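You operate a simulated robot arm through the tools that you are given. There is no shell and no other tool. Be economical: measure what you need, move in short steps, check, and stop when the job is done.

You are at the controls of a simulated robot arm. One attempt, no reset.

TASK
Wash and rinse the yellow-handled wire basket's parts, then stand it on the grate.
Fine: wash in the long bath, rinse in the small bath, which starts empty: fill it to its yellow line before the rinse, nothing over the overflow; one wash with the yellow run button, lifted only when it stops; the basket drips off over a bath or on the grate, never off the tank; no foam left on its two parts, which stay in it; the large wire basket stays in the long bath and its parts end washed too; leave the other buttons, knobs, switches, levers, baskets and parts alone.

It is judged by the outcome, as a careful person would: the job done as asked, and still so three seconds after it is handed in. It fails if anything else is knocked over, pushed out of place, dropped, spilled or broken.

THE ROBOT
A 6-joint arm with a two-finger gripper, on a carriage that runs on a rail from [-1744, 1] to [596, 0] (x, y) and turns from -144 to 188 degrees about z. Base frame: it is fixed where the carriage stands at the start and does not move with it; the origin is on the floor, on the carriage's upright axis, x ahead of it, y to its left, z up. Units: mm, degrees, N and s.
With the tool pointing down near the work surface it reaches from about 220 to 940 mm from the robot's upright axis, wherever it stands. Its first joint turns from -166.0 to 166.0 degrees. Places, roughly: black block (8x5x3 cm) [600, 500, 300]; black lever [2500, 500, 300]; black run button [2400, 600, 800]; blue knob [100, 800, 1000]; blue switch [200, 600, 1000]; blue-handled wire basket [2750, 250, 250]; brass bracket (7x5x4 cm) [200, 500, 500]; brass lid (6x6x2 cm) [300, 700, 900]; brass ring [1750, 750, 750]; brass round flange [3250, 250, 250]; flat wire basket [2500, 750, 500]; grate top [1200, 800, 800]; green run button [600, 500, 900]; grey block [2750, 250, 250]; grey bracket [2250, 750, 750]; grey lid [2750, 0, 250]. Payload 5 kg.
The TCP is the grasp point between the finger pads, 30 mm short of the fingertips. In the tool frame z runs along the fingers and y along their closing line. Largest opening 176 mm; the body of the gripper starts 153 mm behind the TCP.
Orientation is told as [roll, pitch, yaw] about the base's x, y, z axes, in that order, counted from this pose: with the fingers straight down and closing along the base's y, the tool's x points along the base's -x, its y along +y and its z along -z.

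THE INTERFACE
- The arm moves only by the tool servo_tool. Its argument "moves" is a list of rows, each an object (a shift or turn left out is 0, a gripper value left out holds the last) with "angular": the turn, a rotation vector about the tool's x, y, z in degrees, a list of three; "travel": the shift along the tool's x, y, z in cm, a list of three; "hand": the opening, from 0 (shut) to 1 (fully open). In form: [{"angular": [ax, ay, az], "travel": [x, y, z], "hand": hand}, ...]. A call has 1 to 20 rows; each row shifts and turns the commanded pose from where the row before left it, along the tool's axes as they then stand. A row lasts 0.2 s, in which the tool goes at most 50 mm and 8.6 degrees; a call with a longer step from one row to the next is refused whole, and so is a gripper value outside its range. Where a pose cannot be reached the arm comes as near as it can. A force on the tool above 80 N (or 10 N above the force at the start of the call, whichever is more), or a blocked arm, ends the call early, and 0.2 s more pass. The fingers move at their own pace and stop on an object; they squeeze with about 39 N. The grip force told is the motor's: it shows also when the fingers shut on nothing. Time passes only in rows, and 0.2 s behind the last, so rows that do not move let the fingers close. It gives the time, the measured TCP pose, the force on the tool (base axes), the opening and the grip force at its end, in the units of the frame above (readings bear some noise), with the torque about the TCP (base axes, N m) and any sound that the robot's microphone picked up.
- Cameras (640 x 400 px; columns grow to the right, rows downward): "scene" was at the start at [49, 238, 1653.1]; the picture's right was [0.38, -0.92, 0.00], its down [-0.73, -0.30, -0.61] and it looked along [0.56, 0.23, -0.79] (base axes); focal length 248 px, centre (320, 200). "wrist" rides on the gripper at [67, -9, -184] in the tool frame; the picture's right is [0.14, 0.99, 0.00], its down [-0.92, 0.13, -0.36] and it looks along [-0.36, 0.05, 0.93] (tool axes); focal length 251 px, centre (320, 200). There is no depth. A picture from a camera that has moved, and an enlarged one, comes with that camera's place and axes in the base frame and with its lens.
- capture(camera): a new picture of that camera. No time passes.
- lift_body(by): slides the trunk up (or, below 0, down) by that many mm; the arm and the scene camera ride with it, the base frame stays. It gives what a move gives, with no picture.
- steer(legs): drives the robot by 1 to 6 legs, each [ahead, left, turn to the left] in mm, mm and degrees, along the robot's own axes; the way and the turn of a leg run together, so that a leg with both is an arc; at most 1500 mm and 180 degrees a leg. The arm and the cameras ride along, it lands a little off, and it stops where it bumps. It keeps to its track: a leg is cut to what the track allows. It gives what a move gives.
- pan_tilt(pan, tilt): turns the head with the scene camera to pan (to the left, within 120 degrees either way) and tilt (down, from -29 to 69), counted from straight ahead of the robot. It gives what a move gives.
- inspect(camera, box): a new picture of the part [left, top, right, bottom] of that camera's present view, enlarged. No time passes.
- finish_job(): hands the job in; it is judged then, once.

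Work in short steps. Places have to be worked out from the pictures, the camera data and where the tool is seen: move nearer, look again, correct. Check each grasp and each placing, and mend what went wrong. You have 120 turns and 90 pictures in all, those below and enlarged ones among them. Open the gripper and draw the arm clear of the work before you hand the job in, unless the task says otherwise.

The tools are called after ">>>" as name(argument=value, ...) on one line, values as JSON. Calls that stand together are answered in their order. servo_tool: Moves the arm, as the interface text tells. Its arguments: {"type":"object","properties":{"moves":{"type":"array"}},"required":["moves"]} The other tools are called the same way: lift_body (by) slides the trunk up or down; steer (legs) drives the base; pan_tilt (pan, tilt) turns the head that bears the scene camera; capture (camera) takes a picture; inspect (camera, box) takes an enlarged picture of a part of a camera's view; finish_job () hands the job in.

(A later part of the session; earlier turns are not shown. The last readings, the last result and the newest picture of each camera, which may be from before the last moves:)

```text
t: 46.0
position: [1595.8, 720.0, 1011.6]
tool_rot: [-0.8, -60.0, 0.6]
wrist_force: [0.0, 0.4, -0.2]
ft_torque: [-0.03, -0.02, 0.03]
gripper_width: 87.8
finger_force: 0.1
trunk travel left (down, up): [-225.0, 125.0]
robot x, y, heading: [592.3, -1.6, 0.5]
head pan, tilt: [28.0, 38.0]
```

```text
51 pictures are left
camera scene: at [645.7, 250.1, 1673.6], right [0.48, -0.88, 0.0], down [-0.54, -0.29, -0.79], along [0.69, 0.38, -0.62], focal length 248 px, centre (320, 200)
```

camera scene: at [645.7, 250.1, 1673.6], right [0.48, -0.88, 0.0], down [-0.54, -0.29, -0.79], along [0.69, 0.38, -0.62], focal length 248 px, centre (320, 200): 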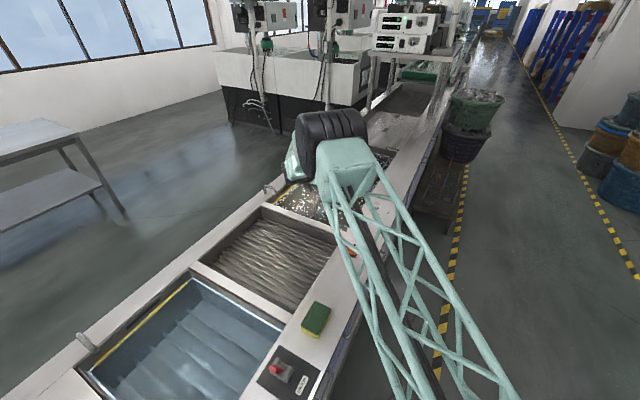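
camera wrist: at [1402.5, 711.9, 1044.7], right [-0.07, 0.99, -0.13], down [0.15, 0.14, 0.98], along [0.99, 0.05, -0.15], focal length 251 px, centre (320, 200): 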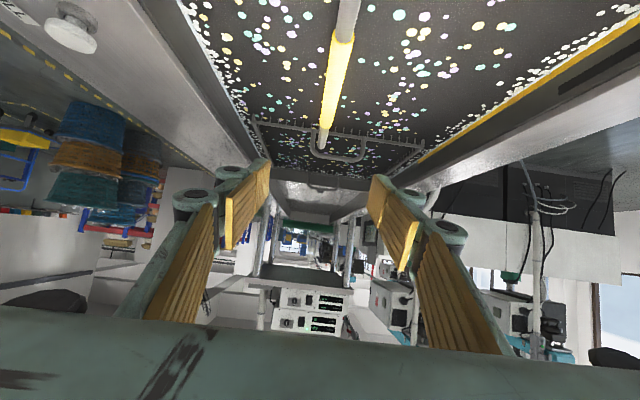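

Grip spans x≈1536–1652 at y≈720, so the TCP is centred. I wait for the wash to stop.

>>> servo_tool(moves=[{}, {}, {}, {}, {}, {}, {}, {}, {}, {}, {}, {}, {}, {}, {}, {}, {}, {}, {}, {}])

>>> servo_tool(moves=[{}, {}, {}, {}, {}, {}, {}, {}, {}, {}, {}, {}, {}, {}, {}, {}, {}, {}, {}, {}])

>>> inspect(camera="scene", box=[250, 160, 400, 260])

```text
t: 50.2
position: [1595.8, 719.9, 1011.6]
tool_rot: [-0.7, -60.1, 0.6]
wrist_force: [-0.1, -0.5, 0.7]
ft_torque: [0.03, 0.02, 0.01]
gripper_width: 87.9
finger_force: 0.0
trunk travel left (down, up): [-225.0, 125.0]
robot x, y, heading: [588.5, -0.7, 0.5]
head pan, tilt: [28.0, 38.0]
```

```text
t: 54.4
position: [1595.0, 720.3, 1012.0]
tool_rot: [-0.8, -60.1, 0.6]
wrist_force: [0.1, 0.4, -1.0]
ft_torque: [0.01, 0.03, 0.0]
gripper_width: 87.9
finger_force: 0.0
trunk travel left (down, up): [-225.0, 125.0]
robot x, y, heading: [589.7, 3.4, 0.5]
head pan, tilt: [28.0, 38.0]
```

```text
4.00 times, centred on (325, 210) of scene
camera zoom: at [645.8, 250.1, 1673.6], right [0.48, -0.88, 0.0], down [-0.54, -0.29, -0.79], along [0.69, 0.38, -0.62], focal length 992 px, centre (300, 160)
```

zoom: 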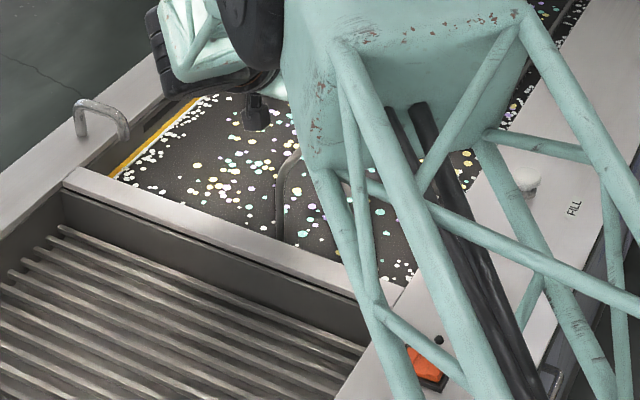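

The RUN ring is hidden behind the arm. I wait more, listening for an end signal.

>>> servo_tool(moves=[{}, {}, {}, {}, {}, {}, {}, {}, {}, {}, {}, {}, {}, {}, {}, {}, {}, {}, {}, {}])

>>> servo_tool(moves=[{}, {}, {}, {}, {}, {}, {}, {}, {}, {}, {}, {}, {}, {}, {}, {}, {}, {}, {}, {}])

>>> servo_tool(moves=[{}, {}, {}, {}, {}, {}, {}, {}, {}, {}, {}, {}, {}, {}, {}, {}, {}, {}, {}, {}])

>>> servo_tool(moves=[{"travel": [-3.29, 0, -1.9]}, {"travel": [-3.29, 0, -1.9]}, {}, {}, {}, {}, {}, {}, {}, {}, {}, {}, {}, {}, {}, {}, {}, {}, {}, {}])

>>> inspect(camera="scene", box=[250, 160, 400, 260])

```text
t: 58.6
position: [1595.0, 719.5, 1011.8]
tool_rot: [-0.8, -60.1, 0.6]
wrist_force: [0.4, 0.4, 0.8]
ft_torque: [0.0, 0.01, 0.0]
gripper_width: 88.1
finger_force: 0.1
trunk travel left (down, up): [-225.0, 125.0]
robot x, y, heading: [591.7, -2.3, 0.7]
head pan, tilt: [28.0, 38.0]
```

```text
t: 62.8
position: [1596.6, 719.9, 1012.1]
tool_rot: [-0.7, -60.1, 0.6]
wrist_force: [-0.4, -0.2, -0.5]
ft_torque: [0.01, 0.03, 0.01]
gripper_width: 87.9
finger_force: 0.0
trunk travel left (down, up): [-225.0, 125.0]
robot x, y, heading: [588.5, 1.8, 0.4]
head pan, tilt: [28.0, 38.0]
```

```text
t: 67.0
position: [1595.8, 721.3, 1012.0]
tool_rot: [-0.8, -60.1, 0.5]
wrist_force: [-0.1, -0.2, -1.0]
ft_torque: [0.0, -0.03, 0.01]
gripper_width: 87.8
finger_force: 0.1
trunk travel left (down, up): [-225.0, 125.0]
robot x, y, heading: [591.2, -3.9, 0.6]
head pan, tilt: [28.0, 38.0]
```

```text
t: 71.2
position: [1596.6, 721.4, 1088.9]
tool_rot: [-0.8, -60.1, 0.5]
wrist_force: [0.5, 0.5, -0.3]
ft_torque: [0.02, -0.06, -0.01]
gripper_width: 88.2
finger_force: 0.0
trunk travel left (down, up): [-225.0, 125.0]
robot x, y, heading: [591.9, -1.8, 0.4]
head pan, tilt: [28.0, 38.0]
```

```text
4.00 times, centred on (325, 210) of scene
camera zoom: at [645.8, 250.1, 1673.6], right [0.48, -0.88, 0.0], down [-0.54, -0.29, -0.79], along [0.69, 0.38, -0.62], focal length 992 px, centre (300, 160)
```

zoom: 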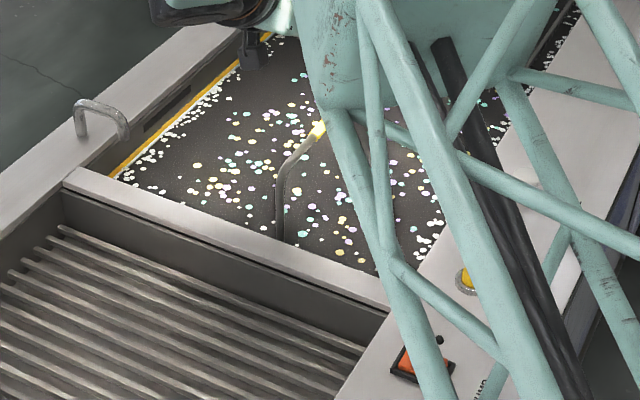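

The RUN button is visible now and seems unlit. I zoom to confirm.

>>> inspect(camera="scene", box=[350, 215, 382, 245])

```text
13.33 times, centred on (366, 230) of scene
camera zoom: at [645.8, 250.1, 1673.6], right [0.48, -0.88, 0.0], down [-0.54, -0.29, -0.79], along [0.69, 0.38, -0.62], focal length 3307 px, centre (-293, -200)
```

zoom: 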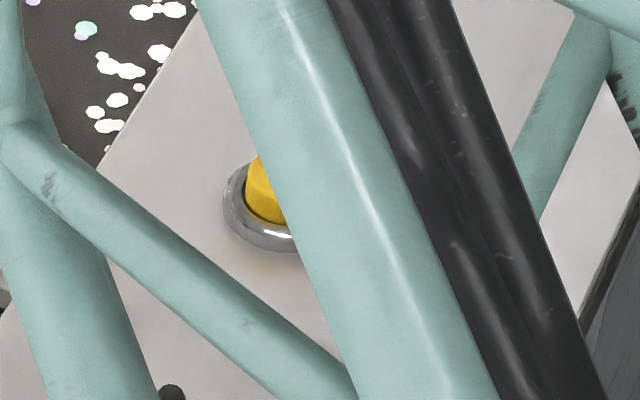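

The lamp is off: the wash has stopped. I descend onto the handle to z≈930 with fingers straddling.

>>> servo_tool(moves=[{"travel": [3.29, 0, 1.9]}, {"travel": [3.29, 0, 1.9]}, {"travel": [3.29, 0, 1.9]}, {"travel": [3.29, 0, 1.9]}, {}])

>>> capture(camera="wrist")

```text
t: 72.4
position: [1595.7, 718.2, 935.3]
tool_rot: [-0.8, -60.1, 0.5]
wrist_force: [0.8, 0.5, -1.8]
ft_torque: [-0.06, -0.15, -0.11]
gripper_width: 87.8
finger_force: 0.0
trunk travel left (down, up): [-225.0, 125.0]
robot x, y, heading: [590.4, 1.8, 0.8]
head pan, tilt: [28.0, 38.0]
```

```text
47 pictures are left
camera wrist: at [1403.5, 712.2, 968.4], right [-0.07, 0.99, -0.13], down [0.15, 0.14, 0.98], along [0.99, 0.05, -0.15], focal length 251 px, centre (320, 200)
```

wrist: 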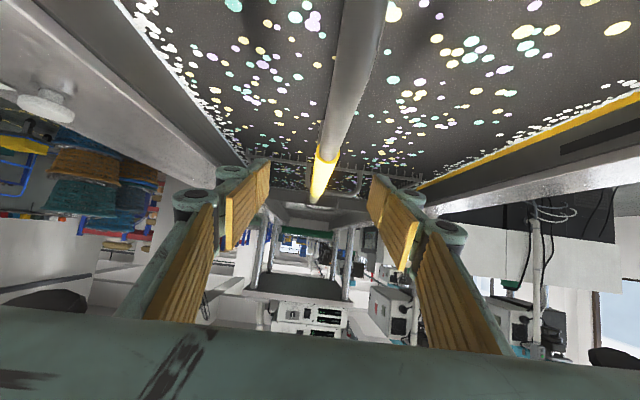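

Triangulated bar z ≈ 925 and y ≈ 720. I lower 10 mm and close.

>>> servo_tool(moves=[{"travel": [0.87, 0.2, 0.5]}, {"hand": 0}, {}, {}, {}, {}, {}])

>>> inspect(camera="wrist", box=[160, 80, 480, 280])

```text
t: 74.0
position: [1596.2, 721.2, 925.8]
tool_rot: [-0.9, -60.1, 0.6]
wrist_force: [0.3, -1.0, 0.1]
ft_torque: [0.01, 0.05, -0.02]
gripper_width: 13.2
finger_force: 39.5
trunk travel left (down, up): [-225.0, 125.0]
robot x, y, heading: [595.3, -1.2, 0.6]
head pan, tilt: [28.0, 38.0]
```

```text
2.00 times, centred on (320, 180) of wrist
camera zoom: at [1403.3, 713.8, 958.6], right [-0.07, 0.99, -0.13], down [0.15, 0.14, 0.98], along [0.99, 0.05, -0.15], focal length 503 px, centre (320, 240)
```

zoom: 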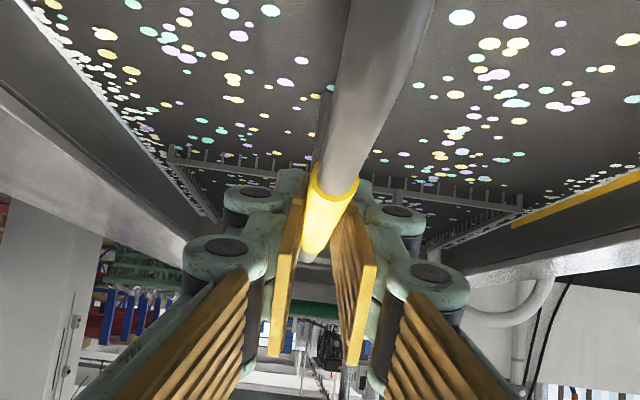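

Gripped (13 mm). I lift slowly 80 mm and check the load and slip.

>>> servo_tool(moves=[{"travel": [-0.87, 0, -0.5]}, {"travel": [-0.87, 0, -0.5]}, {"travel": [-1.73, 0, -1.0]}, {"travel": [-1.73, 0, -1.0]}, {"travel": [-1.73, 0, -1.0]}, {}, {}])

>>> capture(camera="wrist")

>>> inspect(camera="scene", box=[250, 150, 400, 250])

```text
t: 75.6
position: [1597.0, 723.8, 1006.3]
tool_rot: [-0.8, -60.1, 0.6]
wrist_force: [0.1, 0.3, 0.0]
ft_torque: [0.03, 0.04, -0.01]
gripper_width: 0.3
finger_force: 39.3
trunk travel left (down, up): [-225.0, 125.0]
robot x, y, heading: [594.6, -0.3, 0.9]
head pan, tilt: [28.0, 38.0]
```

```text
45 pictures are left
camera wrist: at [1403.1, 715.4, 1038.1], right [-0.07, 0.99, -0.13], down [0.15, 0.14, 0.98], along [0.99, 0.05, -0.15], focal length 251 px, centre (320, 200)
```

wrist: 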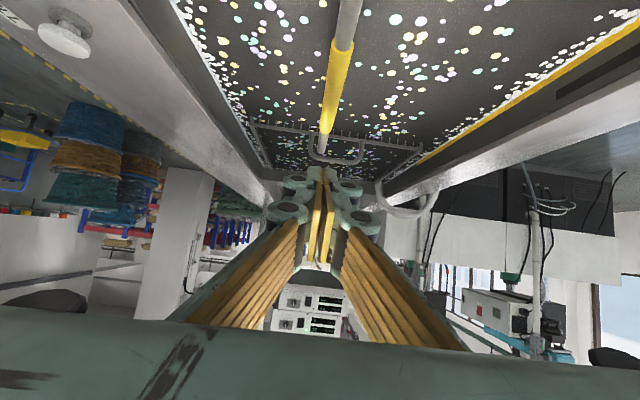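

```text
4.00 times, centred on (325, 200) of scene
camera zoom: at [645.8, 250.2, 1673.6], right [0.48, -0.88, 0.0], down [-0.54, -0.29, -0.79], along [0.69, 0.38, -0.62], focal length 992 px, centre (300, 200)
```

zoom: 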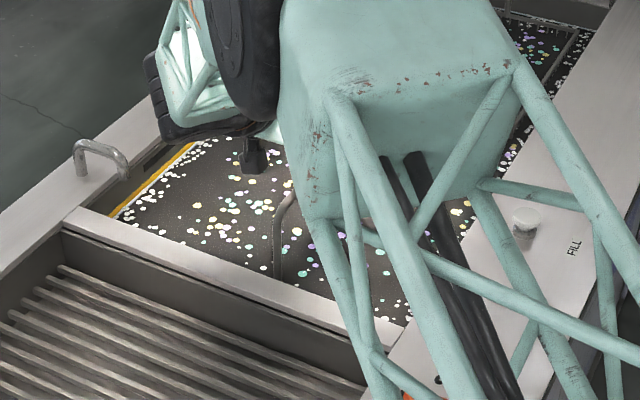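

The bar slipped out: it sat at the lower edge of the pads (bar z ≈ 920 or less). The basket is still in place. I open and regrip deeper at z≈908.

>>> servo_tool(moves=[{"hand": 0.45}, {}, {}, {"travel": [2.6, -0.3, 1.5]}, {"travel": [2.6, 0, 1.5]}, {"travel": [2.34, 0, 1.35]}, {"travel": [0.95, 0, 0.55]}, {}])

>>> capture(camera="wrist")

```text
t: 77.4
position: [1597.9, 719.7, 907.0]
tool_rot: [-0.7, -60.0, 0.5]
wrist_force: [0.3, -0.1, -0.9]
ft_torque: [-0.03, -0.02, 0.01]
gripper_width: 79.1
finger_force: 0.2
trunk travel left (down, up): [-225.0, 125.0]
robot x, y, heading: [592.4, -1.3, 0.5]
head pan, tilt: [28.0, 38.0]
```

```text
43 pictures are left
camera wrist: at [1403.4, 711.5, 940.3], right [-0.07, 0.99, -0.13], down [0.15, 0.13, 0.98], along [0.99, 0.05, -0.15], focal length 251 px, centre (320, 200)
```

wrist: 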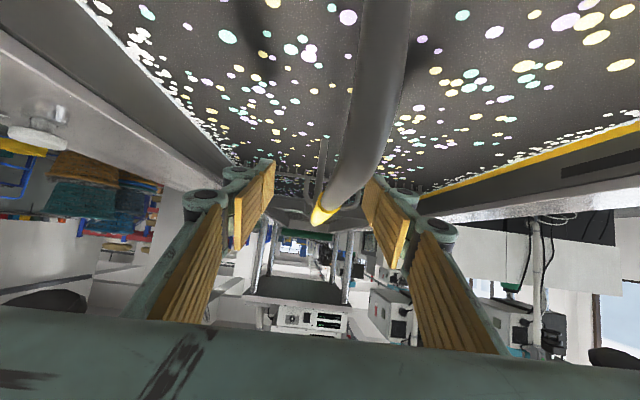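

TCP projects right on the bar, so the earlier grip was centred; the slip may be from load. I raise to z≈918, grip, and lift only a few millimetres to read the force.

>>> servo_tool(moves=[{"travel": [-0.95, 0, -0.55]}, {"hand": 0}, {}, {}, {}, {}, {}, {}, {"travel": [-0.26, 0, -0.15]}, {"travel": [-0.26, 0, -0.15]}])

>>> servo_tool(moves=[{"travel": [-0.43, 0, -0.25]}])

>>> servo_tool(moves=[{"travel": [-0.43, 0, -0.25]}])

>>> servo_tool(moves=[{"travel": [-0.43, 0, -0.25]}])

```text
t: 79.6
position: [1597.8, 718.4, 923.0]
tool_rot: [-0.8, -60.0, 0.5]
wrist_force: [0.4, 0.2, -8.3]
ft_torque: [0.03, 0.07, 0.0]
gripper_width: 13.1
finger_force: 39.0
trunk travel left (down, up): [-225.0, 125.0]
robot x, y, heading: [589.8, -0.2, 0.6]
head pan, tilt: [28.0, 38.0]
```

```text
t: 80.0
position: [1596.6, 720.5, 929.3]
tool_rot: [-0.8, -60.0, 0.5]
wrist_force: [0.3, -0.3, -9.2]
ft_torque: [0.04, 0.03, 0.04]
gripper_width: 12.8
finger_force: 39.0
trunk travel left (down, up): [-225.0, 125.0]
robot x, y, heading: [592.0, -1.2, 0.9]
head pan, tilt: [28.0, 38.0]
```

```text
t: 80.4
position: [1596.4, 720.1, 934.1]
tool_rot: [-0.8, -60.0, 0.6]
wrist_force: [-1.0, 0.5, -8.4]
ft_torque: [0.05, 0.08, 0.01]
gripper_width: 13.1
finger_force: 39.2
trunk travel left (down, up): [-225.0, 125.0]
robot x, y, heading: [592.2, -2.2, 0.7]
head pan, tilt: [28.0, 38.0]
```

```text
t: 80.8
position: [1597.5, 720.7, 939.6]
tool_rot: [-0.8, -60.0, 0.6]
wrist_force: [-0.2, -0.3, -8.5]
ft_torque: [0.0, 0.06, -0.01]
gripper_width: 13.0
finger_force: 38.6
trunk travel left (down, up): [-225.0, 125.0]
robot x, y, heading: [591.6, 0.7, 0.4]
head pan, tilt: [28.0, 38.0]
```

About 8.5 N is held steadily now. I check the grip before lifting on.

>>> inspect(camera="wrist", box=[160, 80, 480, 280])

```text
2.00 times, centred on (320, 180) of wrist
camera zoom: at [1403.5, 712.2, 971.4], right [-0.07, 0.99, -0.13], down [0.15, 0.14, 0.98], along [0.99, 0.05, -0.15], focal length 503 px, centre (320, 240)
```

zoom: 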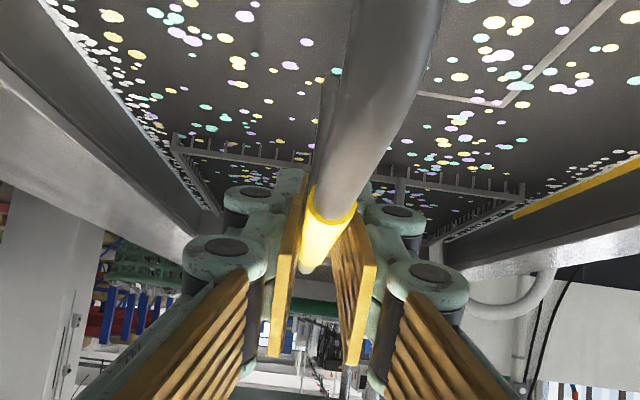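

Grip is deeper now, and the basket has risen. I lift slowly another 100 mm and recheck the load.

>>> servo_tool(moves=[{"travel": [-0.87, 0, -0.5]}, {"travel": [-0.87, 0, -0.5]}, {"travel": [-0.87, 0, -0.5]}, {"travel": [-0.87, 0, -0.5]}, {"travel": [-0.87, 0, -0.5]}, {"travel": [-0.87, 0, -0.5]}, {"travel": [-0.87, 0, -0.5]}, {"travel": [-0.87, 0, -0.5]}, {"travel": [-0.87, 0, -0.5]}, {"travel": [-0.87, 0, -0.5]}])

>>> capture(camera="wrist")

>>> capture(camera="scene")

```text
t: 83.0
position: [1596.5, 720.5, 1039.2]
tool_rot: [-0.7, -60.0, 0.5]
wrist_force: [0.0, 1.2, -8.1]
ft_torque: [0.05, 0.1, 0.01]
gripper_width: 13.1
finger_force: 39.0
trunk travel left (down, up): [-225.0, 125.0]
robot x, y, heading: [591.4, 2.0, 0.6]
head pan, tilt: [28.0, 38.0]
```

```text
41 pictures are left
camera wrist: at [1403.6, 712.6, 1072.4], right [-0.07, 0.99, -0.13], down [0.15, 0.13, 0.98], along [0.99, 0.05, -0.15], focal length 251 px, centre (320, 200)
```

wrist: 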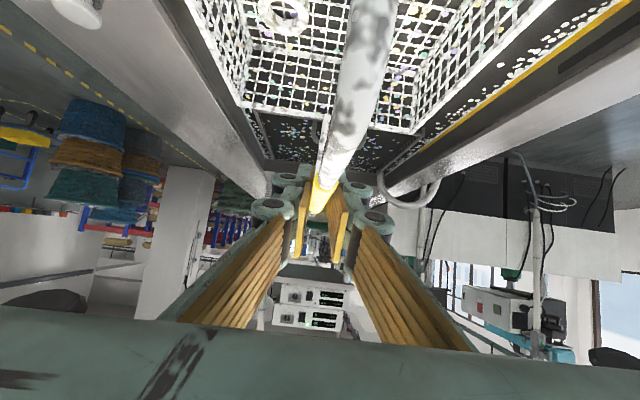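

```text
40 pictures are left
camera scene: at [646.2, 250.5, 1673.5], right [0.48, -0.88, 0.0], down [-0.54, -0.29, -0.79], along [0.69, 0.38, -0.62], focal length 248 px, centre (320, 200)
```

scene: 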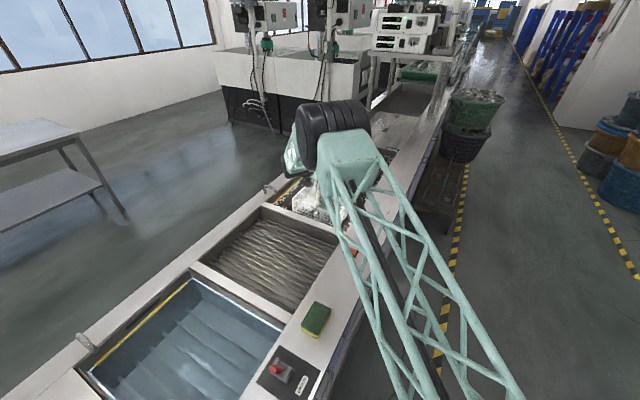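

Foamy basket holds at 8 N. I continue up to z≈1160 slowly.

>>> servo_tool(moves=[{"travel": [-1.04, 0, -0.6]}, {"travel": [-1.04, 0, -0.6]}, {"travel": [-1.04, 0, -0.6]}, {"travel": [-1.04, 0, -0.6]}, {"travel": [-1.04, 0, -0.6]}, {"travel": [-1.04, 0, -0.6]}, {"travel": [-1.04, 0, -0.6]}, {"travel": [-1.04, 0, -0.6]}, {"travel": [-1.04, 0, -0.6]}, {"travel": [-1.04, 0, -0.6]}, {}])

>>> lift_body(by=120)

>>> capture(camera="wrist")

>>> capture(camera="scene")

```text
t: 85.4
position: [1596.1, 722.5, 1158.5]
tool_rot: [-0.8, -60.0, 0.6]
wrist_force: [-0.7, -0.2, -7.9]
ft_torque: [0.04, 0.12, 0.02]
gripper_width: 13.0
finger_force: 38.9
trunk travel left (down, up): [-225.0, 125.0]
robot x, y, heading: [592.6, 1.9, 0.8]
head pan, tilt: [28.0, 38.0]
```

```text
t: 86.9
position: [1597.7, 722.0, 1278.1]
tool_rot: [-0.9, -60.0, 0.7]
wrist_force: [0.0, 0.4, -9.3]
ft_torque: [0.0, 0.05, -0.01]
gripper_width: 13.4
finger_force: 39.2
trunk travel left (down, up): [-345.0, 5.0]
robot x, y, heading: [594.9, -2.3, 0.7]
head pan, tilt: [28.0, 38.0]
```

```text
39 pictures are left
camera wrist: at [1403.8, 713.3, 1311.3], right [-0.07, 0.99, -0.13], down [0.15, 0.14, 0.98], along [0.99, 0.05, -0.16], focal length 251 px, centre (320, 200)
```

wrist: 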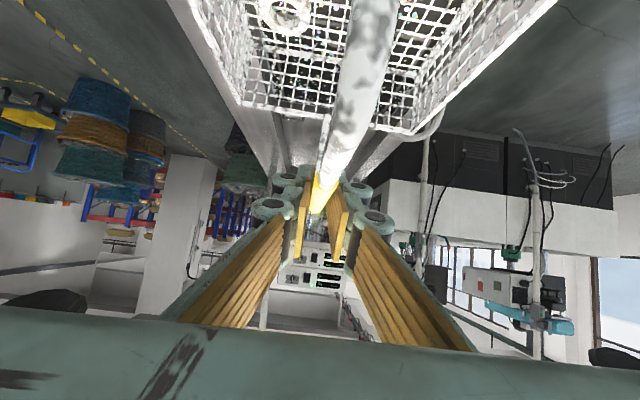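

```text
38 pictures are left
camera scene: at [646.6, 250.8, 1793.3], right [0.48, -0.88, 0.0], down [-0.54, -0.29, -0.79], along [0.69, 0.38, -0.62], focal length 248 px, centre (320, 200)
```

scene: 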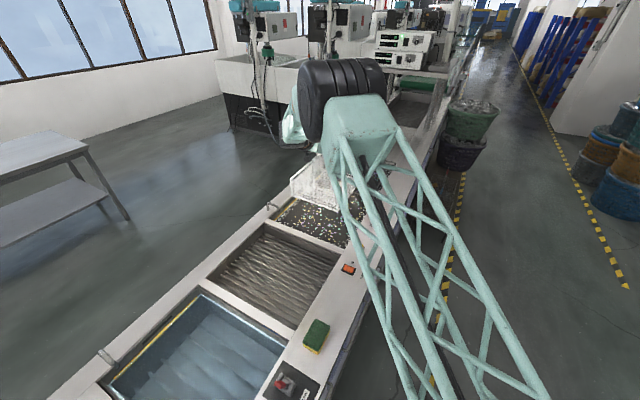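

The basket hangs above the bath, held at 9 N. I zoom to check that its bottom clears the rim and let it drip.

>>> servo_tool(moves=[{}, {}, {}, {}, {}, {}, {}, {}, {}, {}, {}, {}, {}, {}, {}, {}, {}, {}, {}, {}])

>>> inspect(camera="scene", box=[240, 130, 400, 240])

```text
t: 91.1
position: [1597.1, 720.4, 1279.4]
tool_rot: [-0.8, -60.1, 0.6]
wrist_force: [-0.2, 0.0, -8.5]
ft_torque: [0.02, 0.14, 0.0]
gripper_width: 13.1
finger_force: 39.1
trunk travel left (down, up): [-345.0, 5.0]
robot x, y, heading: [591.1, -3.1, 0.5]
head pan, tilt: [28.0, 38.0]
```

```text
3.64 times, centred on (320, 185) of scene
camera zoom: at [646.3, 250.5, 1793.5], right [0.48, -0.88, 0.0], down [-0.54, -0.29, -0.79], along [0.69, 0.38, -0.62], focal length 902 px, centre (320, 254)
```

zoom: 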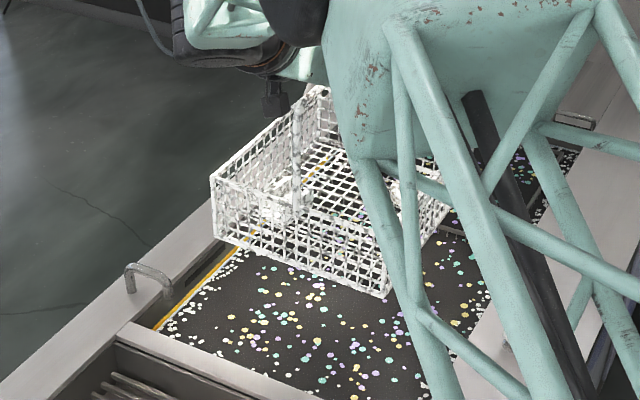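

Basket bottom is at about z 1008, well above the 870 rim. Small bath inner spans x≈548–925, y≈519–950. I drive back in legs, first 300 mm, checking the grip.

>>> steer(legs=[[-300, 0, 0]])

>>> capture(camera="scene")

```text
t: 93.2
position: [1296.4, 718.7, 1280.2]
tool_rot: [-0.8, -60.1, 0.4]
wrist_force: [-0.3, 0.3, -8.8]
ft_torque: [0.02, 0.12, -0.01]
gripper_width: 12.8
finger_force: 38.9
trunk travel left (down, up): [-345.0, 5.0]
robot x, y, heading: [289.0, -0.5, 0.6]
head pan, tilt: [28.0, 38.0]
```

```text
36 pictures are left
camera scene: at [344.5, 250.4, 1793.6], right [0.48, -0.88, 0.0], down [-0.54, -0.29, -0.79], along [0.69, 0.37, -0.62], focal length 248 px, centre (320, 200)
```

scene: 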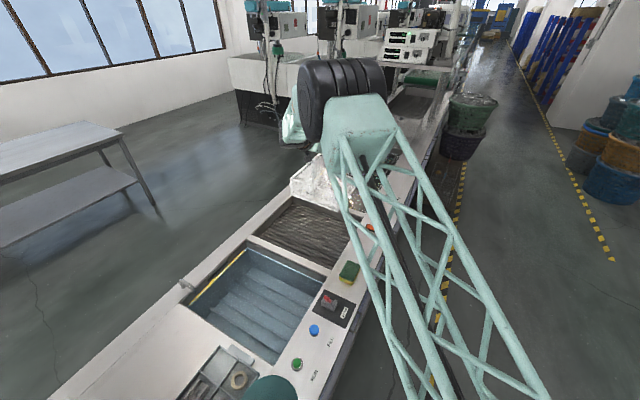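

Held well. I drive on so that the basket is over the small bath (TCP x≈726).

>>> steer(legs=[[-570, 0, 0]])

>>> capture(camera="scene")

>>> capture(camera="wrist")

```text
t: 96.7
position: [725.4, 722.1, 1279.6]
tool_rot: [-0.9, -60.1, 0.5]
wrist_force: [-0.5, 0.1, -8.2]
ft_torque: [0.03, 0.12, 0.01]
gripper_width: 13.2
finger_force: 39.0
trunk travel left (down, up): [-345.0, 5.0]
robot x, y, heading: [-279.9, 0.4, 0.3]
head pan, tilt: [28.0, 38.0]
```

```text
35 pictures are left
camera scene: at [-226.6, 250.7, 1793.5], right [0.48, -0.88, 0.0], down [-0.54, -0.29, -0.79], along [0.69, 0.38, -0.62], focal length 248 px, centre (320, 200)
```

scene: 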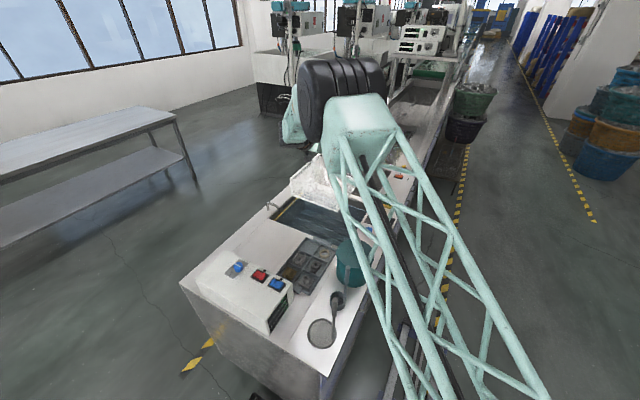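

```text
34 pictures are left
camera wrist: at [531.3, 712.6, 1312.7], right [-0.07, 0.99, -0.13], down [0.15, 0.14, 0.98], along [0.99, 0.05, -0.15], focal length 251 px, centre (320, 200)
```

wrist: 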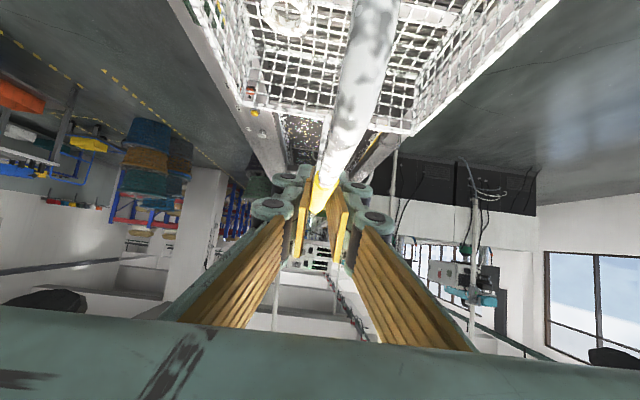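

Elbow and link heights (≥1450) clear the pot for a trunk descent. I lower 90 mm and check the basket's alignment with the bath.

>>> lift_body(by=-90)

>>> inspect(camera="scene", box=[230, 130, 410, 260])

```text
t: 97.9
position: [726.7, 720.5, 1190.7]
tool_rot: [-0.6, -60.1, 0.4]
wrist_force: [0.1, -0.9, -8.1]
ft_torque: [0.01, 0.18, 0.06]
gripper_width: 12.9
finger_force: 38.4
trunk travel left (down, up): [-255.0, 95.0]
robot x, y, heading: [-277.2, -3.5, 0.4]
head pan, tilt: [28.0, 38.0]
```

```text
3.08 times, centred on (320, 195) of scene
camera zoom: at [-226.7, 250.5, 1703.7], right [0.48, -0.88, 0.0], down [-0.54, -0.29, -0.79], along [0.69, 0.38, -0.62], focal length 763 px, centre (320, 215)
```

zoom: 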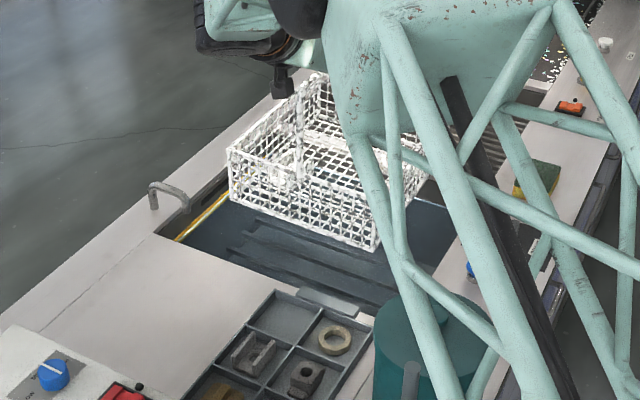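

Basket footprint (x 610–870, y 609–881) fits inside the bath with margins over 50 mm. I lower it into the rinse water.

>>> lift_body(by=-120)

>>> lift_body(by=-70)

>>> inspect(camera="scene", box=[230, 120, 410, 250])

```text
t: 99.4
position: [723.7, 720.4, 1070.7]
tool_rot: [-0.7, -60.1, 0.5]
wrist_force: [0.8, 0.3, -8.3]
ft_torque: [0.01, 0.21, 0.0]
gripper_width: 13.2
finger_force: 39.0
trunk travel left (down, up): [-135.0, 215.0]
robot x, y, heading: [-278.0, 1.4, 0.6]
head pan, tilt: [28.0, 38.0]
```

```text
t: 100.5
position: [723.8, 719.4, 1000.8]
tool_rot: [-0.7, -60.1, 0.5]
wrist_force: [0.5, 0.7, -7.2]
ft_torque: [0.01, 0.19, 0.0]
gripper_width: 13.0
finger_force: 39.0
trunk travel left (down, up): [-65.0, 285.0]
robot x, y, heading: [-280.8, -1.0, 0.5]
head pan, tilt: [28.0, 38.0]
```

```text
3.08 times, centred on (320, 185) of scene
camera zoom: at [-226.7, 250.5, 1513.7], right [0.48, -0.88, 0.0], down [-0.54, -0.29, -0.79], along [0.69, 0.38, -0.62], focal length 763 px, centre (320, 246)
```

zoom: 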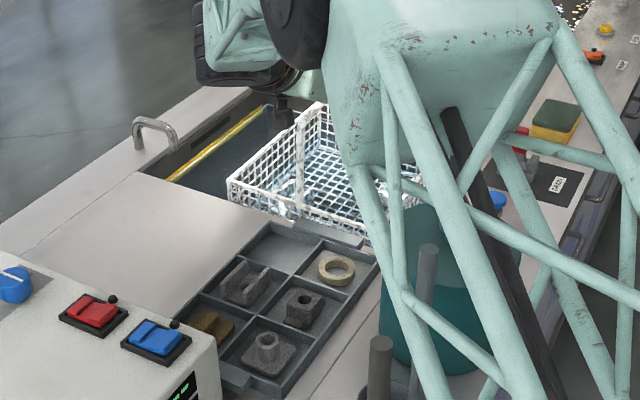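

Basket is entering the water (bottom about z 730). I lower another 50 mm, then dip up and down to rinse.

>>> lift_body(by=-50)

>>> servo_tool(moves=[{}, {}, {}, {}, {}, {}, {}, {}, {}, {}])

>>> inspect(camera="wrist", box=[160, 0, 520, 220])

>>> inspect(camera="scene", box=[250, 120, 370, 200])

```text
t: 101.4
position: [724.2, 720.7, 951.6]
tool_rot: [-0.7, -60.0, 0.6]
wrist_force: [0.0, 0.0, -8.4]
ft_torque: [0.0, 0.2, 0.01]
gripper_width: 13.0
finger_force: 39.4
trunk travel left (down, up): [-15.0, 335.0]
robot x, y, heading: [-278.8, 1.3, 0.7]
head pan, tilt: [28.0, 38.0]
```

```text
t: 103.6
position: [724.9, 721.4, 949.7]
tool_rot: [-0.8, -60.1, 0.6]
wrist_force: [0.0, 0.3, -7.9]
ft_torque: [-0.01, 0.1, -0.02]
gripper_width: 13.1
finger_force: 39.2
trunk travel left (down, up): [-15.0, 335.0]
robot x, y, heading: [-283.1, -1.2, 0.3]
head pan, tilt: [28.0, 38.0]
```

```text
1.78 times, centred on (340, 110) of wrist
camera zoom: at [531.4, 712.5, 982.4], right [-0.07, 0.99, -0.13], down [0.15, 0.14, 0.98], along [0.99, 0.05, -0.15], focal length 447 px, centre (284, 360)
```

zoom: 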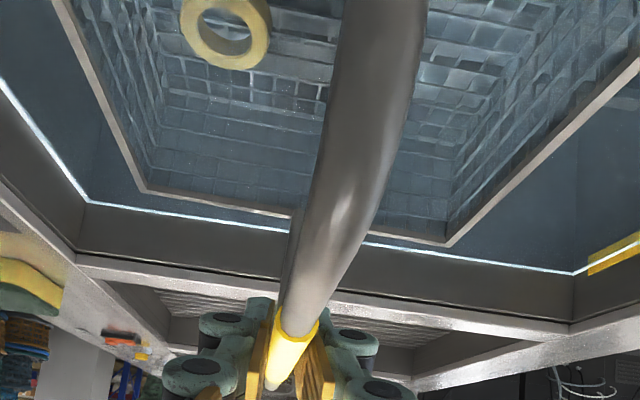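

```text
5.00 times, centred on (310, 160) of scene
camera zoom: at [-226.5, 250.7, 1463.5], right [0.48, -0.88, 0.0], down [-0.54, -0.29, -0.79], along [0.69, 0.38, -0.62], focal length 1240 px, centre (370, 400)
```

zoom: 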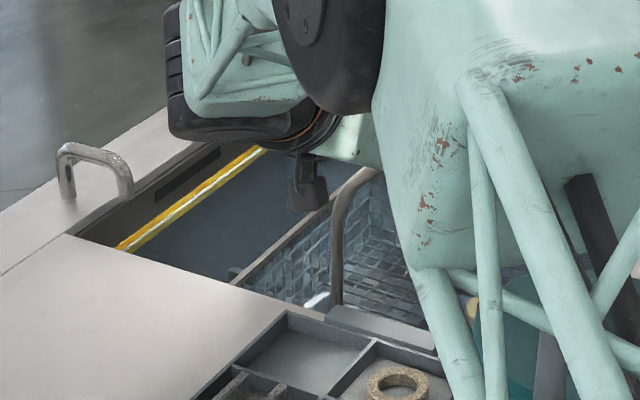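

The foam is gone and the ring is clean; level still at the line. I agitate gently up and down for a few seconds to be thorough.

>>> servo_tool(moves=[{"travel": [-0.87, 0, -0.5]}, {"travel": [-0.87, 0, -0.5]}, {"travel": [-0.87, 0, -0.5]}, {"travel": [0.87, 0, 0.5]}, {"travel": [0.87, 0, 0.5]}, {"travel": [0.87, 0, 0.5]}, {}, {"travel": [-0.87, 0, -0.5]}, {"travel": [-0.87, 0, -0.5]}, {"travel": [-0.87, 0, -0.5]}, {"travel": [0.87, 0, 0.5]}, {"travel": [0.87, 0, 0.5]}, {"travel": [0.87, 0, 0.5]}, {}, {}, {}, {}, {}])

>>> lift_body(by=100)

>>> lift_body(by=120)

>>> lift_body(by=110)

>>> capture(camera="wrist")

>>> inspect(camera="scene", box=[240, 130, 420, 250])

```text
t: 107.4
position: [725.8, 719.6, 950.6]
tool_rot: [-0.8, -60.0, 0.6]
wrist_force: [0.9, 0.3, -8.2]
ft_torque: [-0.01, 0.12, -0.01]
gripper_width: 12.9
finger_force: 38.8
trunk travel left (down, up): [-15.0, 335.0]
robot x, y, heading: [-280.2, -1.2, 0.5]
head pan, tilt: [28.0, 38.0]
```

```text
t: 108.7
position: [724.2, 721.5, 1048.3]
tool_rot: [-0.9, -60.0, 0.6]
wrist_force: [0.8, -0.9, -9.4]
ft_torque: [-0.01, 0.05, 0.0]
gripper_width: 13.0
finger_force: 38.5
trunk travel left (down, up): [-115.0, 235.0]
robot x, y, heading: [-280.1, -1.6, 0.6]
head pan, tilt: [28.0, 38.0]
```

```text
t: 110.2
position: [724.8, 720.4, 1168.7]
tool_rot: [-0.9, -60.1, 0.5]
wrist_force: [-0.6, -0.2, -8.0]
ft_torque: [-0.04, 0.09, -0.04]
gripper_width: 13.3
finger_force: 38.7
trunk travel left (down, up): [-235.0, 115.0]
robot x, y, heading: [-280.5, -0.1, 0.2]
head pan, tilt: [28.0, 38.0]
```

```text
t: 111.7
position: [726.5, 720.7, 1278.4]
tool_rot: [-0.8, -60.0, 0.7]
wrist_force: [-0.2, 0.0, -8.3]
ft_torque: [0.01, 0.07, -0.03]
gripper_width: 13.1
finger_force: 38.9
trunk travel left (down, up): [-345.0, 5.0]
robot x, y, heading: [-278.4, 2.2, 0.7]
head pan, tilt: [28.0, 38.0]
```

```text
29 pictures are left
camera wrist: at [531.7, 712.7, 1311.6], right [-0.07, 0.99, -0.13], down [0.15, 0.14, 0.98], along [0.99, 0.05, -0.16], focal length 251 px, centre (320, 200)
```

wrist: 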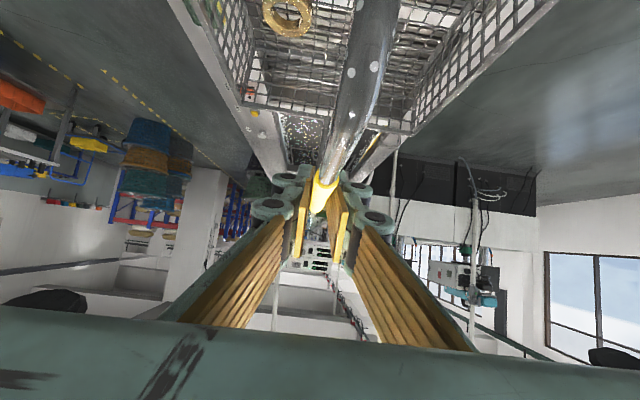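

```text
3.33 times, centred on (330, 190) of scene
camera zoom: at [-226.1, 251.0, 1793.3], right [0.48, -0.88, 0.0], down [-0.54, -0.29, -0.79], along [0.69, 0.38, -0.62], focal length 827 px, centre (287, 233)
```

zoom: 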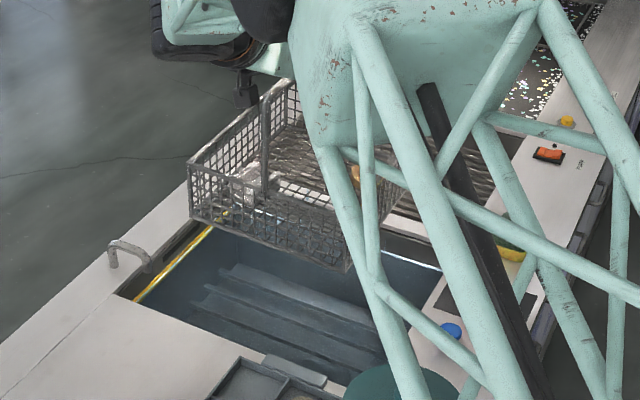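

Basket is rinsed; spots on the handle look like droplets. I let it drip and zoom on the two parts.

>>> servo_tool(moves=[{}, {}, {}, {}, {}, {}, {}, {}, {}, {}, {}, {}, {}, {}, {}, {}, {}, {}, {}, {}])

>>> inspect(camera="scene", box=[290, 150, 360, 210])

>>> inspect(camera="wrist", box=[220, 0, 420, 130])

```text
t: 115.9
position: [725.7, 721.1, 1279.8]
tool_rot: [-0.7, -60.0, 0.6]
wrist_force: [-0.2, -0.9, -9.1]
ft_torque: [0.03, 0.15, 0.0]
gripper_width: 13.1
finger_force: 38.7
trunk travel left (down, up): [-345.0, 5.0]
robot x, y, heading: [-280.2, -3.3, 0.6]
head pan, tilt: [28.0, 38.0]
```

```text
6.67 times, centred on (325, 180) of scene
camera zoom: at [-226.4, 250.8, 1793.5], right [0.48, -0.88, 0.0], down [-0.54, -0.29, -0.79], along [0.69, 0.38, -0.62], focal length 1654 px, centre (287, 333)
```

zoom: 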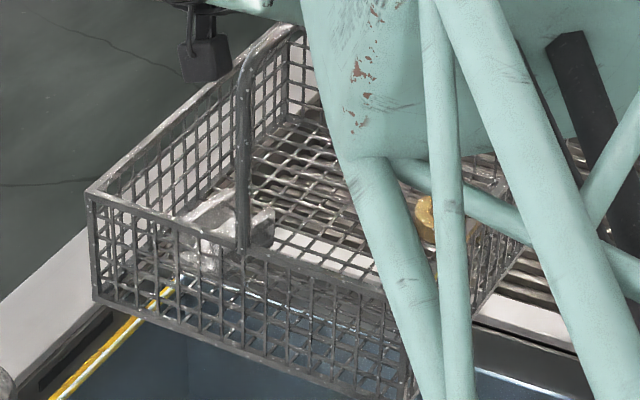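

```text
3.08 times, centred on (320, 65) of wrist
camera zoom: at [531.6, 712.6, 1312.6], right [-0.07, 0.99, -0.13], down [0.15, 0.14, 0.98], along [0.99, 0.05, -0.15], focal length 774 px, centre (320, 615)
```

zoom: 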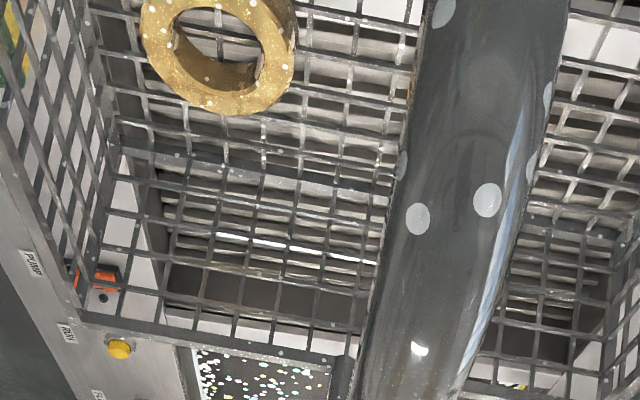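

Small specks remain on the ring; I zoom tighter to tell droplets from foam.

>>> inspect(camera="wrist", box=[258, 0, 318, 40])

>>> inspect(camera="scene", box=[300, 165, 325, 185])

```text
10.00 times, centred on (288, 20) of wrist
camera zoom: at [531.6, 712.6, 1312.6], right [-0.07, 0.99, -0.13], down [0.15, 0.14, 0.98], along [0.99, 0.05, -0.15], focal length 2514 px, centre (640, 2000)
```

zoom: 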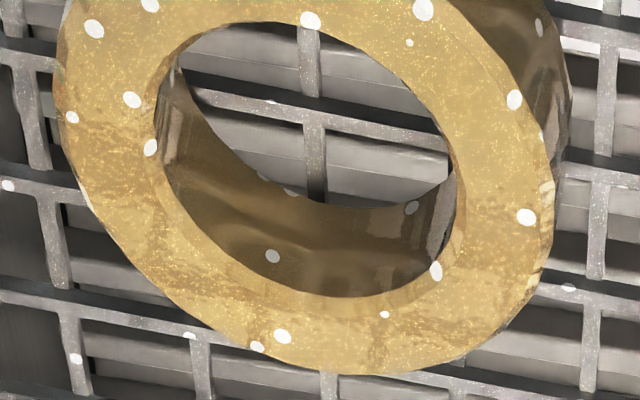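

```text
16.00 times, centred on (312, 175) of scene
camera zoom: at [-226.4, 250.8, 1793.5], right [0.48, -0.88, 0.0], down [-0.54, -0.29, -0.79], along [0.69, 0.38, -0.62], focal length 3968 px, centre (440, 600)
```

zoom: 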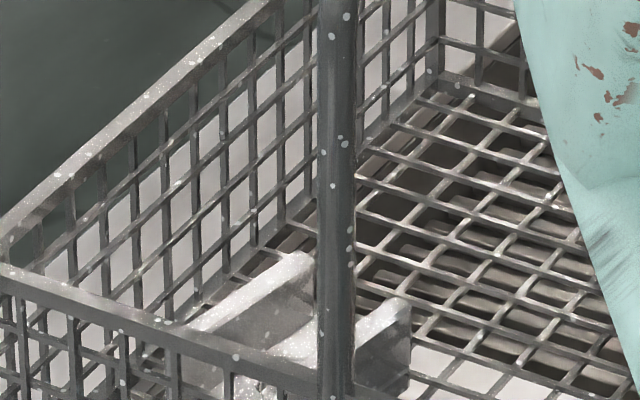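

Sparse round dots everywhere (even on the undipped handle) suggest slight residual foam. I dip again for longer.

>>> lift_body(by=-130)

>>> lift_body(by=-130)

>>> lift_body(by=-75)

>>> servo_tool(moves=[{"travel": [-0.87, 0, -0.5]}, {"travel": [-0.87, 0, -0.5]}, {"travel": [-0.87, 0, -0.5]}, {"travel": [0.87, 0, 0.5]}, {"travel": [0.87, 0, 0.5]}, {"travel": [0.87, 0, 0.5]}, {}, {"travel": [-0.87, 0, -0.5]}, {"travel": [-0.87, 0, -0.5]}, {"travel": [-0.87, 0, -0.5]}, {"travel": [0.87, 0, 0.5]}, {"travel": [0.87, 0, 0.5]}, {"travel": [0.87, 0, 0.5]}, {}, {}, {}, {}, {}, {}, {}])

>>> servo_tool(moves=[{}, {}, {}, {}, {}, {}, {}, {}, {}, {}, {}, {}, {}, {}, {}, {}, {}, {}, {}, {}])

>>> inspect(camera="wrist", box=[220, 0, 420, 130])

```text
t: 117.4
position: [725.1, 720.7, 1151.2]
tool_rot: [-0.7, -60.2, 0.4]
wrist_force: [-0.1, -0.3, -7.7]
ft_torque: [0.0, 0.14, 0.02]
gripper_width: 13.3
finger_force: 39.2
trunk travel left (down, up): [-215.0, 135.0]
robot x, y, heading: [-282.5, 1.8, 0.5]
head pan, tilt: [28.0, 38.0]
```

```text
t: 119.0
position: [724.7, 721.0, 1019.9]
tool_rot: [-0.8, -60.2, 0.5]
wrist_force: [-0.8, -0.1, -8.1]
ft_torque: [0.02, 0.17, 0.05]
gripper_width: 13.1
finger_force: 39.0
trunk travel left (down, up): [-85.0, 265.0]
robot x, y, heading: [-281.1, 0.4, 0.5]
head pan, tilt: [28.0, 38.0]
```

```text
t: 120.1
position: [724.3, 720.0, 945.6]
tool_rot: [-0.7, -60.1, 0.5]
wrist_force: [-0.5, -0.1, -8.0]
ft_torque: [0.02, 0.19, 0.05]
gripper_width: 13.1
finger_force: 38.5
trunk travel left (down, up): [-10.0, 340.0]
robot x, y, heading: [-278.9, 1.1, 0.7]
head pan, tilt: [28.0, 38.0]
```

```text
t: 124.3
position: [725.6, 720.1, 944.6]
tool_rot: [-0.7, -60.1, 0.7]
wrist_force: [-0.3, -0.4, -7.9]
ft_torque: [0.0, 0.13, -0.02]
gripper_width: 13.0
finger_force: 38.5
trunk travel left (down, up): [-10.0, 340.0]
robot x, y, heading: [-284.1, -7.1, 0.3]
head pan, tilt: [28.0, 38.0]
```

```text
t: 128.5
position: [724.6, 720.4, 945.3]
tool_rot: [-0.8, -60.1, 0.5]
wrist_force: [-1.0, -0.7, -8.9]
ft_torque: [0.01, 0.13, 0.05]
gripper_width: 13.2
finger_force: 38.9
trunk travel left (down, up): [-10.0, 340.0]
robot x, y, heading: [-281.1, -0.4, 0.4]
head pan, tilt: [28.0, 38.0]
```

```text
3.08 times, centred on (320, 65) of wrist
camera zoom: at [531.0, 712.1, 977.7], right [-0.07, 0.99, -0.13], down [0.15, 0.14, 0.98], along [0.99, 0.05, -0.15], focal length 774 px, centre (320, 615)
```

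zoom: 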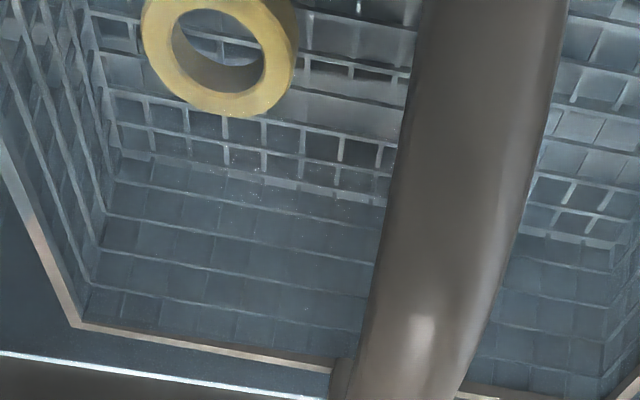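

No dots in the water, so those were droplets. I lift out again and let it drip.

>>> lift_body(by=100)

>>> lift_body(by=130)

>>> lift_body(by=110)

>>> servo_tool(moves=[{}, {}, {}, {}, {}, {}, {}, {}, {}, {}, {}, {}, {}, {}, {}, {}, {}, {}, {}, {}])

>>> servo_tool(moves=[{}, {}, {}, {}, {}, {}, {}, {}, {}, {}, {}, {}, {}, {}, {}, {}, {}, {}, {}, {}])

>>> inspect(camera="wrist", box=[220, 0, 420, 130])

```text
t: 129.9
position: [725.5, 721.7, 1042.6]
tool_rot: [-0.8, -60.0, 0.6]
wrist_force: [0.2, 0.5, -9.4]
ft_torque: [-0.03, 0.06, -0.01]
gripper_width: 13.2
finger_force: 39.1
trunk travel left (down, up): [-110.0, 240.0]
robot x, y, heading: [-281.5, 0.2, 0.4]
head pan, tilt: [28.0, 38.0]
```

```text
t: 131.4
position: [724.4, 719.5, 1174.3]
tool_rot: [-0.9, -60.0, 0.5]
wrist_force: [-1.0, 1.3, -7.9]
ft_torque: [-0.05, 0.13, -0.03]
gripper_width: 13.1
finger_force: 38.8
trunk travel left (down, up): [-240.0, 110.0]
robot x, y, heading: [-279.6, -1.0, 0.5]
head pan, tilt: [28.0, 38.0]
```

```text
t: 132.9
position: [724.7, 721.3, 1283.9]
tool_rot: [-0.8, -60.0, 0.7]
wrist_force: [0.5, -0.4, -7.8]
ft_torque: [0.02, 0.11, -0.02]
gripper_width: 13.2
finger_force: 38.7
trunk travel left (down, up): [-350.0, 0.0]
robot x, y, heading: [-278.9, 1.2, 0.9]
head pan, tilt: [28.0, 38.0]
```

```text
t: 137.1
position: [723.7, 720.1, 1284.6]
tool_rot: [-0.8, -60.2, 0.6]
wrist_force: [-1.2, -0.5, -8.0]
ft_torque: [-0.02, 0.14, 0.0]
gripper_width: 13.2
finger_force: 39.0
trunk travel left (down, up): [-350.0, 0.0]
robot x, y, heading: [-281.6, -3.8, 0.2]
head pan, tilt: [28.0, 38.0]
```

```text
t: 141.3
position: [724.3, 720.7, 1284.9]
tool_rot: [-0.8, -60.0, 0.6]
wrist_force: [0.3, -0.4, -8.6]
ft_torque: [-0.04, 0.13, 0.03]
gripper_width: 13.2
finger_force: 39.2
trunk travel left (down, up): [-350.0, 0.0]
robot x, y, heading: [-282.0, 2.9, 0.1]
head pan, tilt: [28.0, 38.0]
```

```text
3.08 times, centred on (320, 65) of wrist
camera zoom: at [531.1, 712.2, 1317.7], right [-0.07, 0.99, -0.13], down [0.15, 0.14, 0.98], along [0.99, 0.05, -0.15], focal length 774 px, centre (320, 615)
```

zoom: 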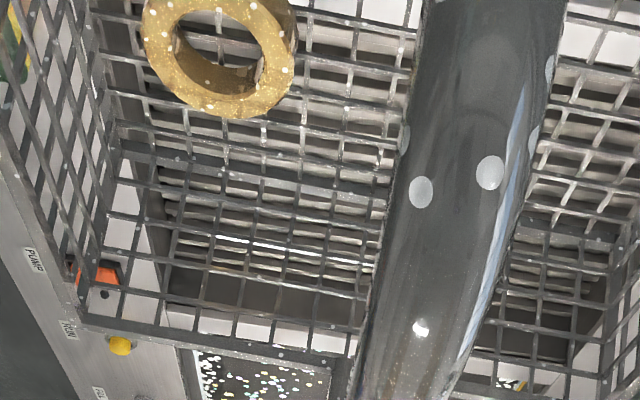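

The dots are the wet droplet texture; no foam patches. I drive +427 mm to centre the basket over the grate (center about [1165, 750]).

>>> steer(legs=[[427, 0, 0]])

>>> lift_body(by=-100)

>>> inspect(camera="scene", box=[230, 120, 410, 250])

>>> capture(camera="wrist")

```text
t: 144.0
position: [1155.5, 720.9, 1285.3]
tool_rot: [-0.8, -59.8, 0.6]
wrist_force: [-0.2, 0.2, -7.9]
ft_torque: [0.01, 0.14, 0.03]
gripper_width: 13.1
finger_force: 38.6
trunk travel left (down, up): [-350.0, 0.0]
robot x, y, heading: [147.6, -5.5, 0.3]
head pan, tilt: [28.0, 38.0]
```

```text
t: 145.3
position: [1154.4, 720.6, 1186.1]
tool_rot: [-0.8, -60.2, 0.6]
wrist_force: [0.3, -0.4, -7.6]
ft_torque: [0.01, 0.17, 0.03]
gripper_width: 12.8
finger_force: 38.8
trunk travel left (down, up): [-250.0, 100.0]
robot x, y, heading: [150.6, 1.3, 0.3]
head pan, tilt: [28.0, 38.0]
```

```text
3.08 times, centred on (320, 185) of scene
camera zoom: at [205.1, 250.4, 1698.7], right [0.48, -0.88, 0.0], down [-0.54, -0.29, -0.79], along [0.69, 0.38, -0.62], focal length 763 px, centre (320, 246)
```

zoom: 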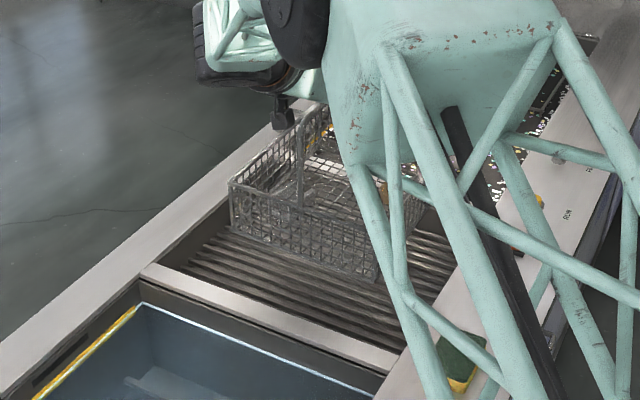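

```text
20 pictures are left
camera wrist: at [962.4, 712.4, 1218.5], right [-0.07, 0.99, -0.13], down [0.15, 0.14, 0.98], along [0.99, 0.05, -0.15], focal length 251 px, centre (320, 200)
```

wrist: 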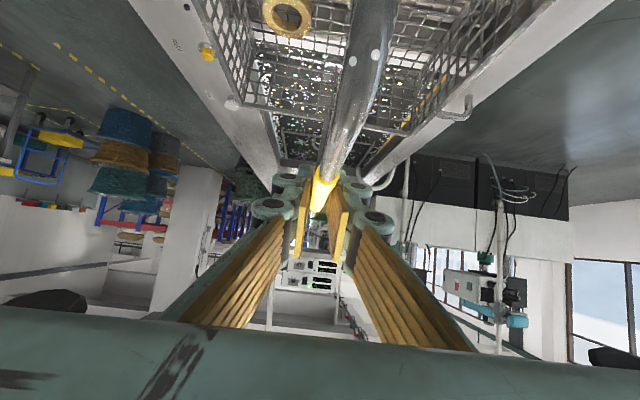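

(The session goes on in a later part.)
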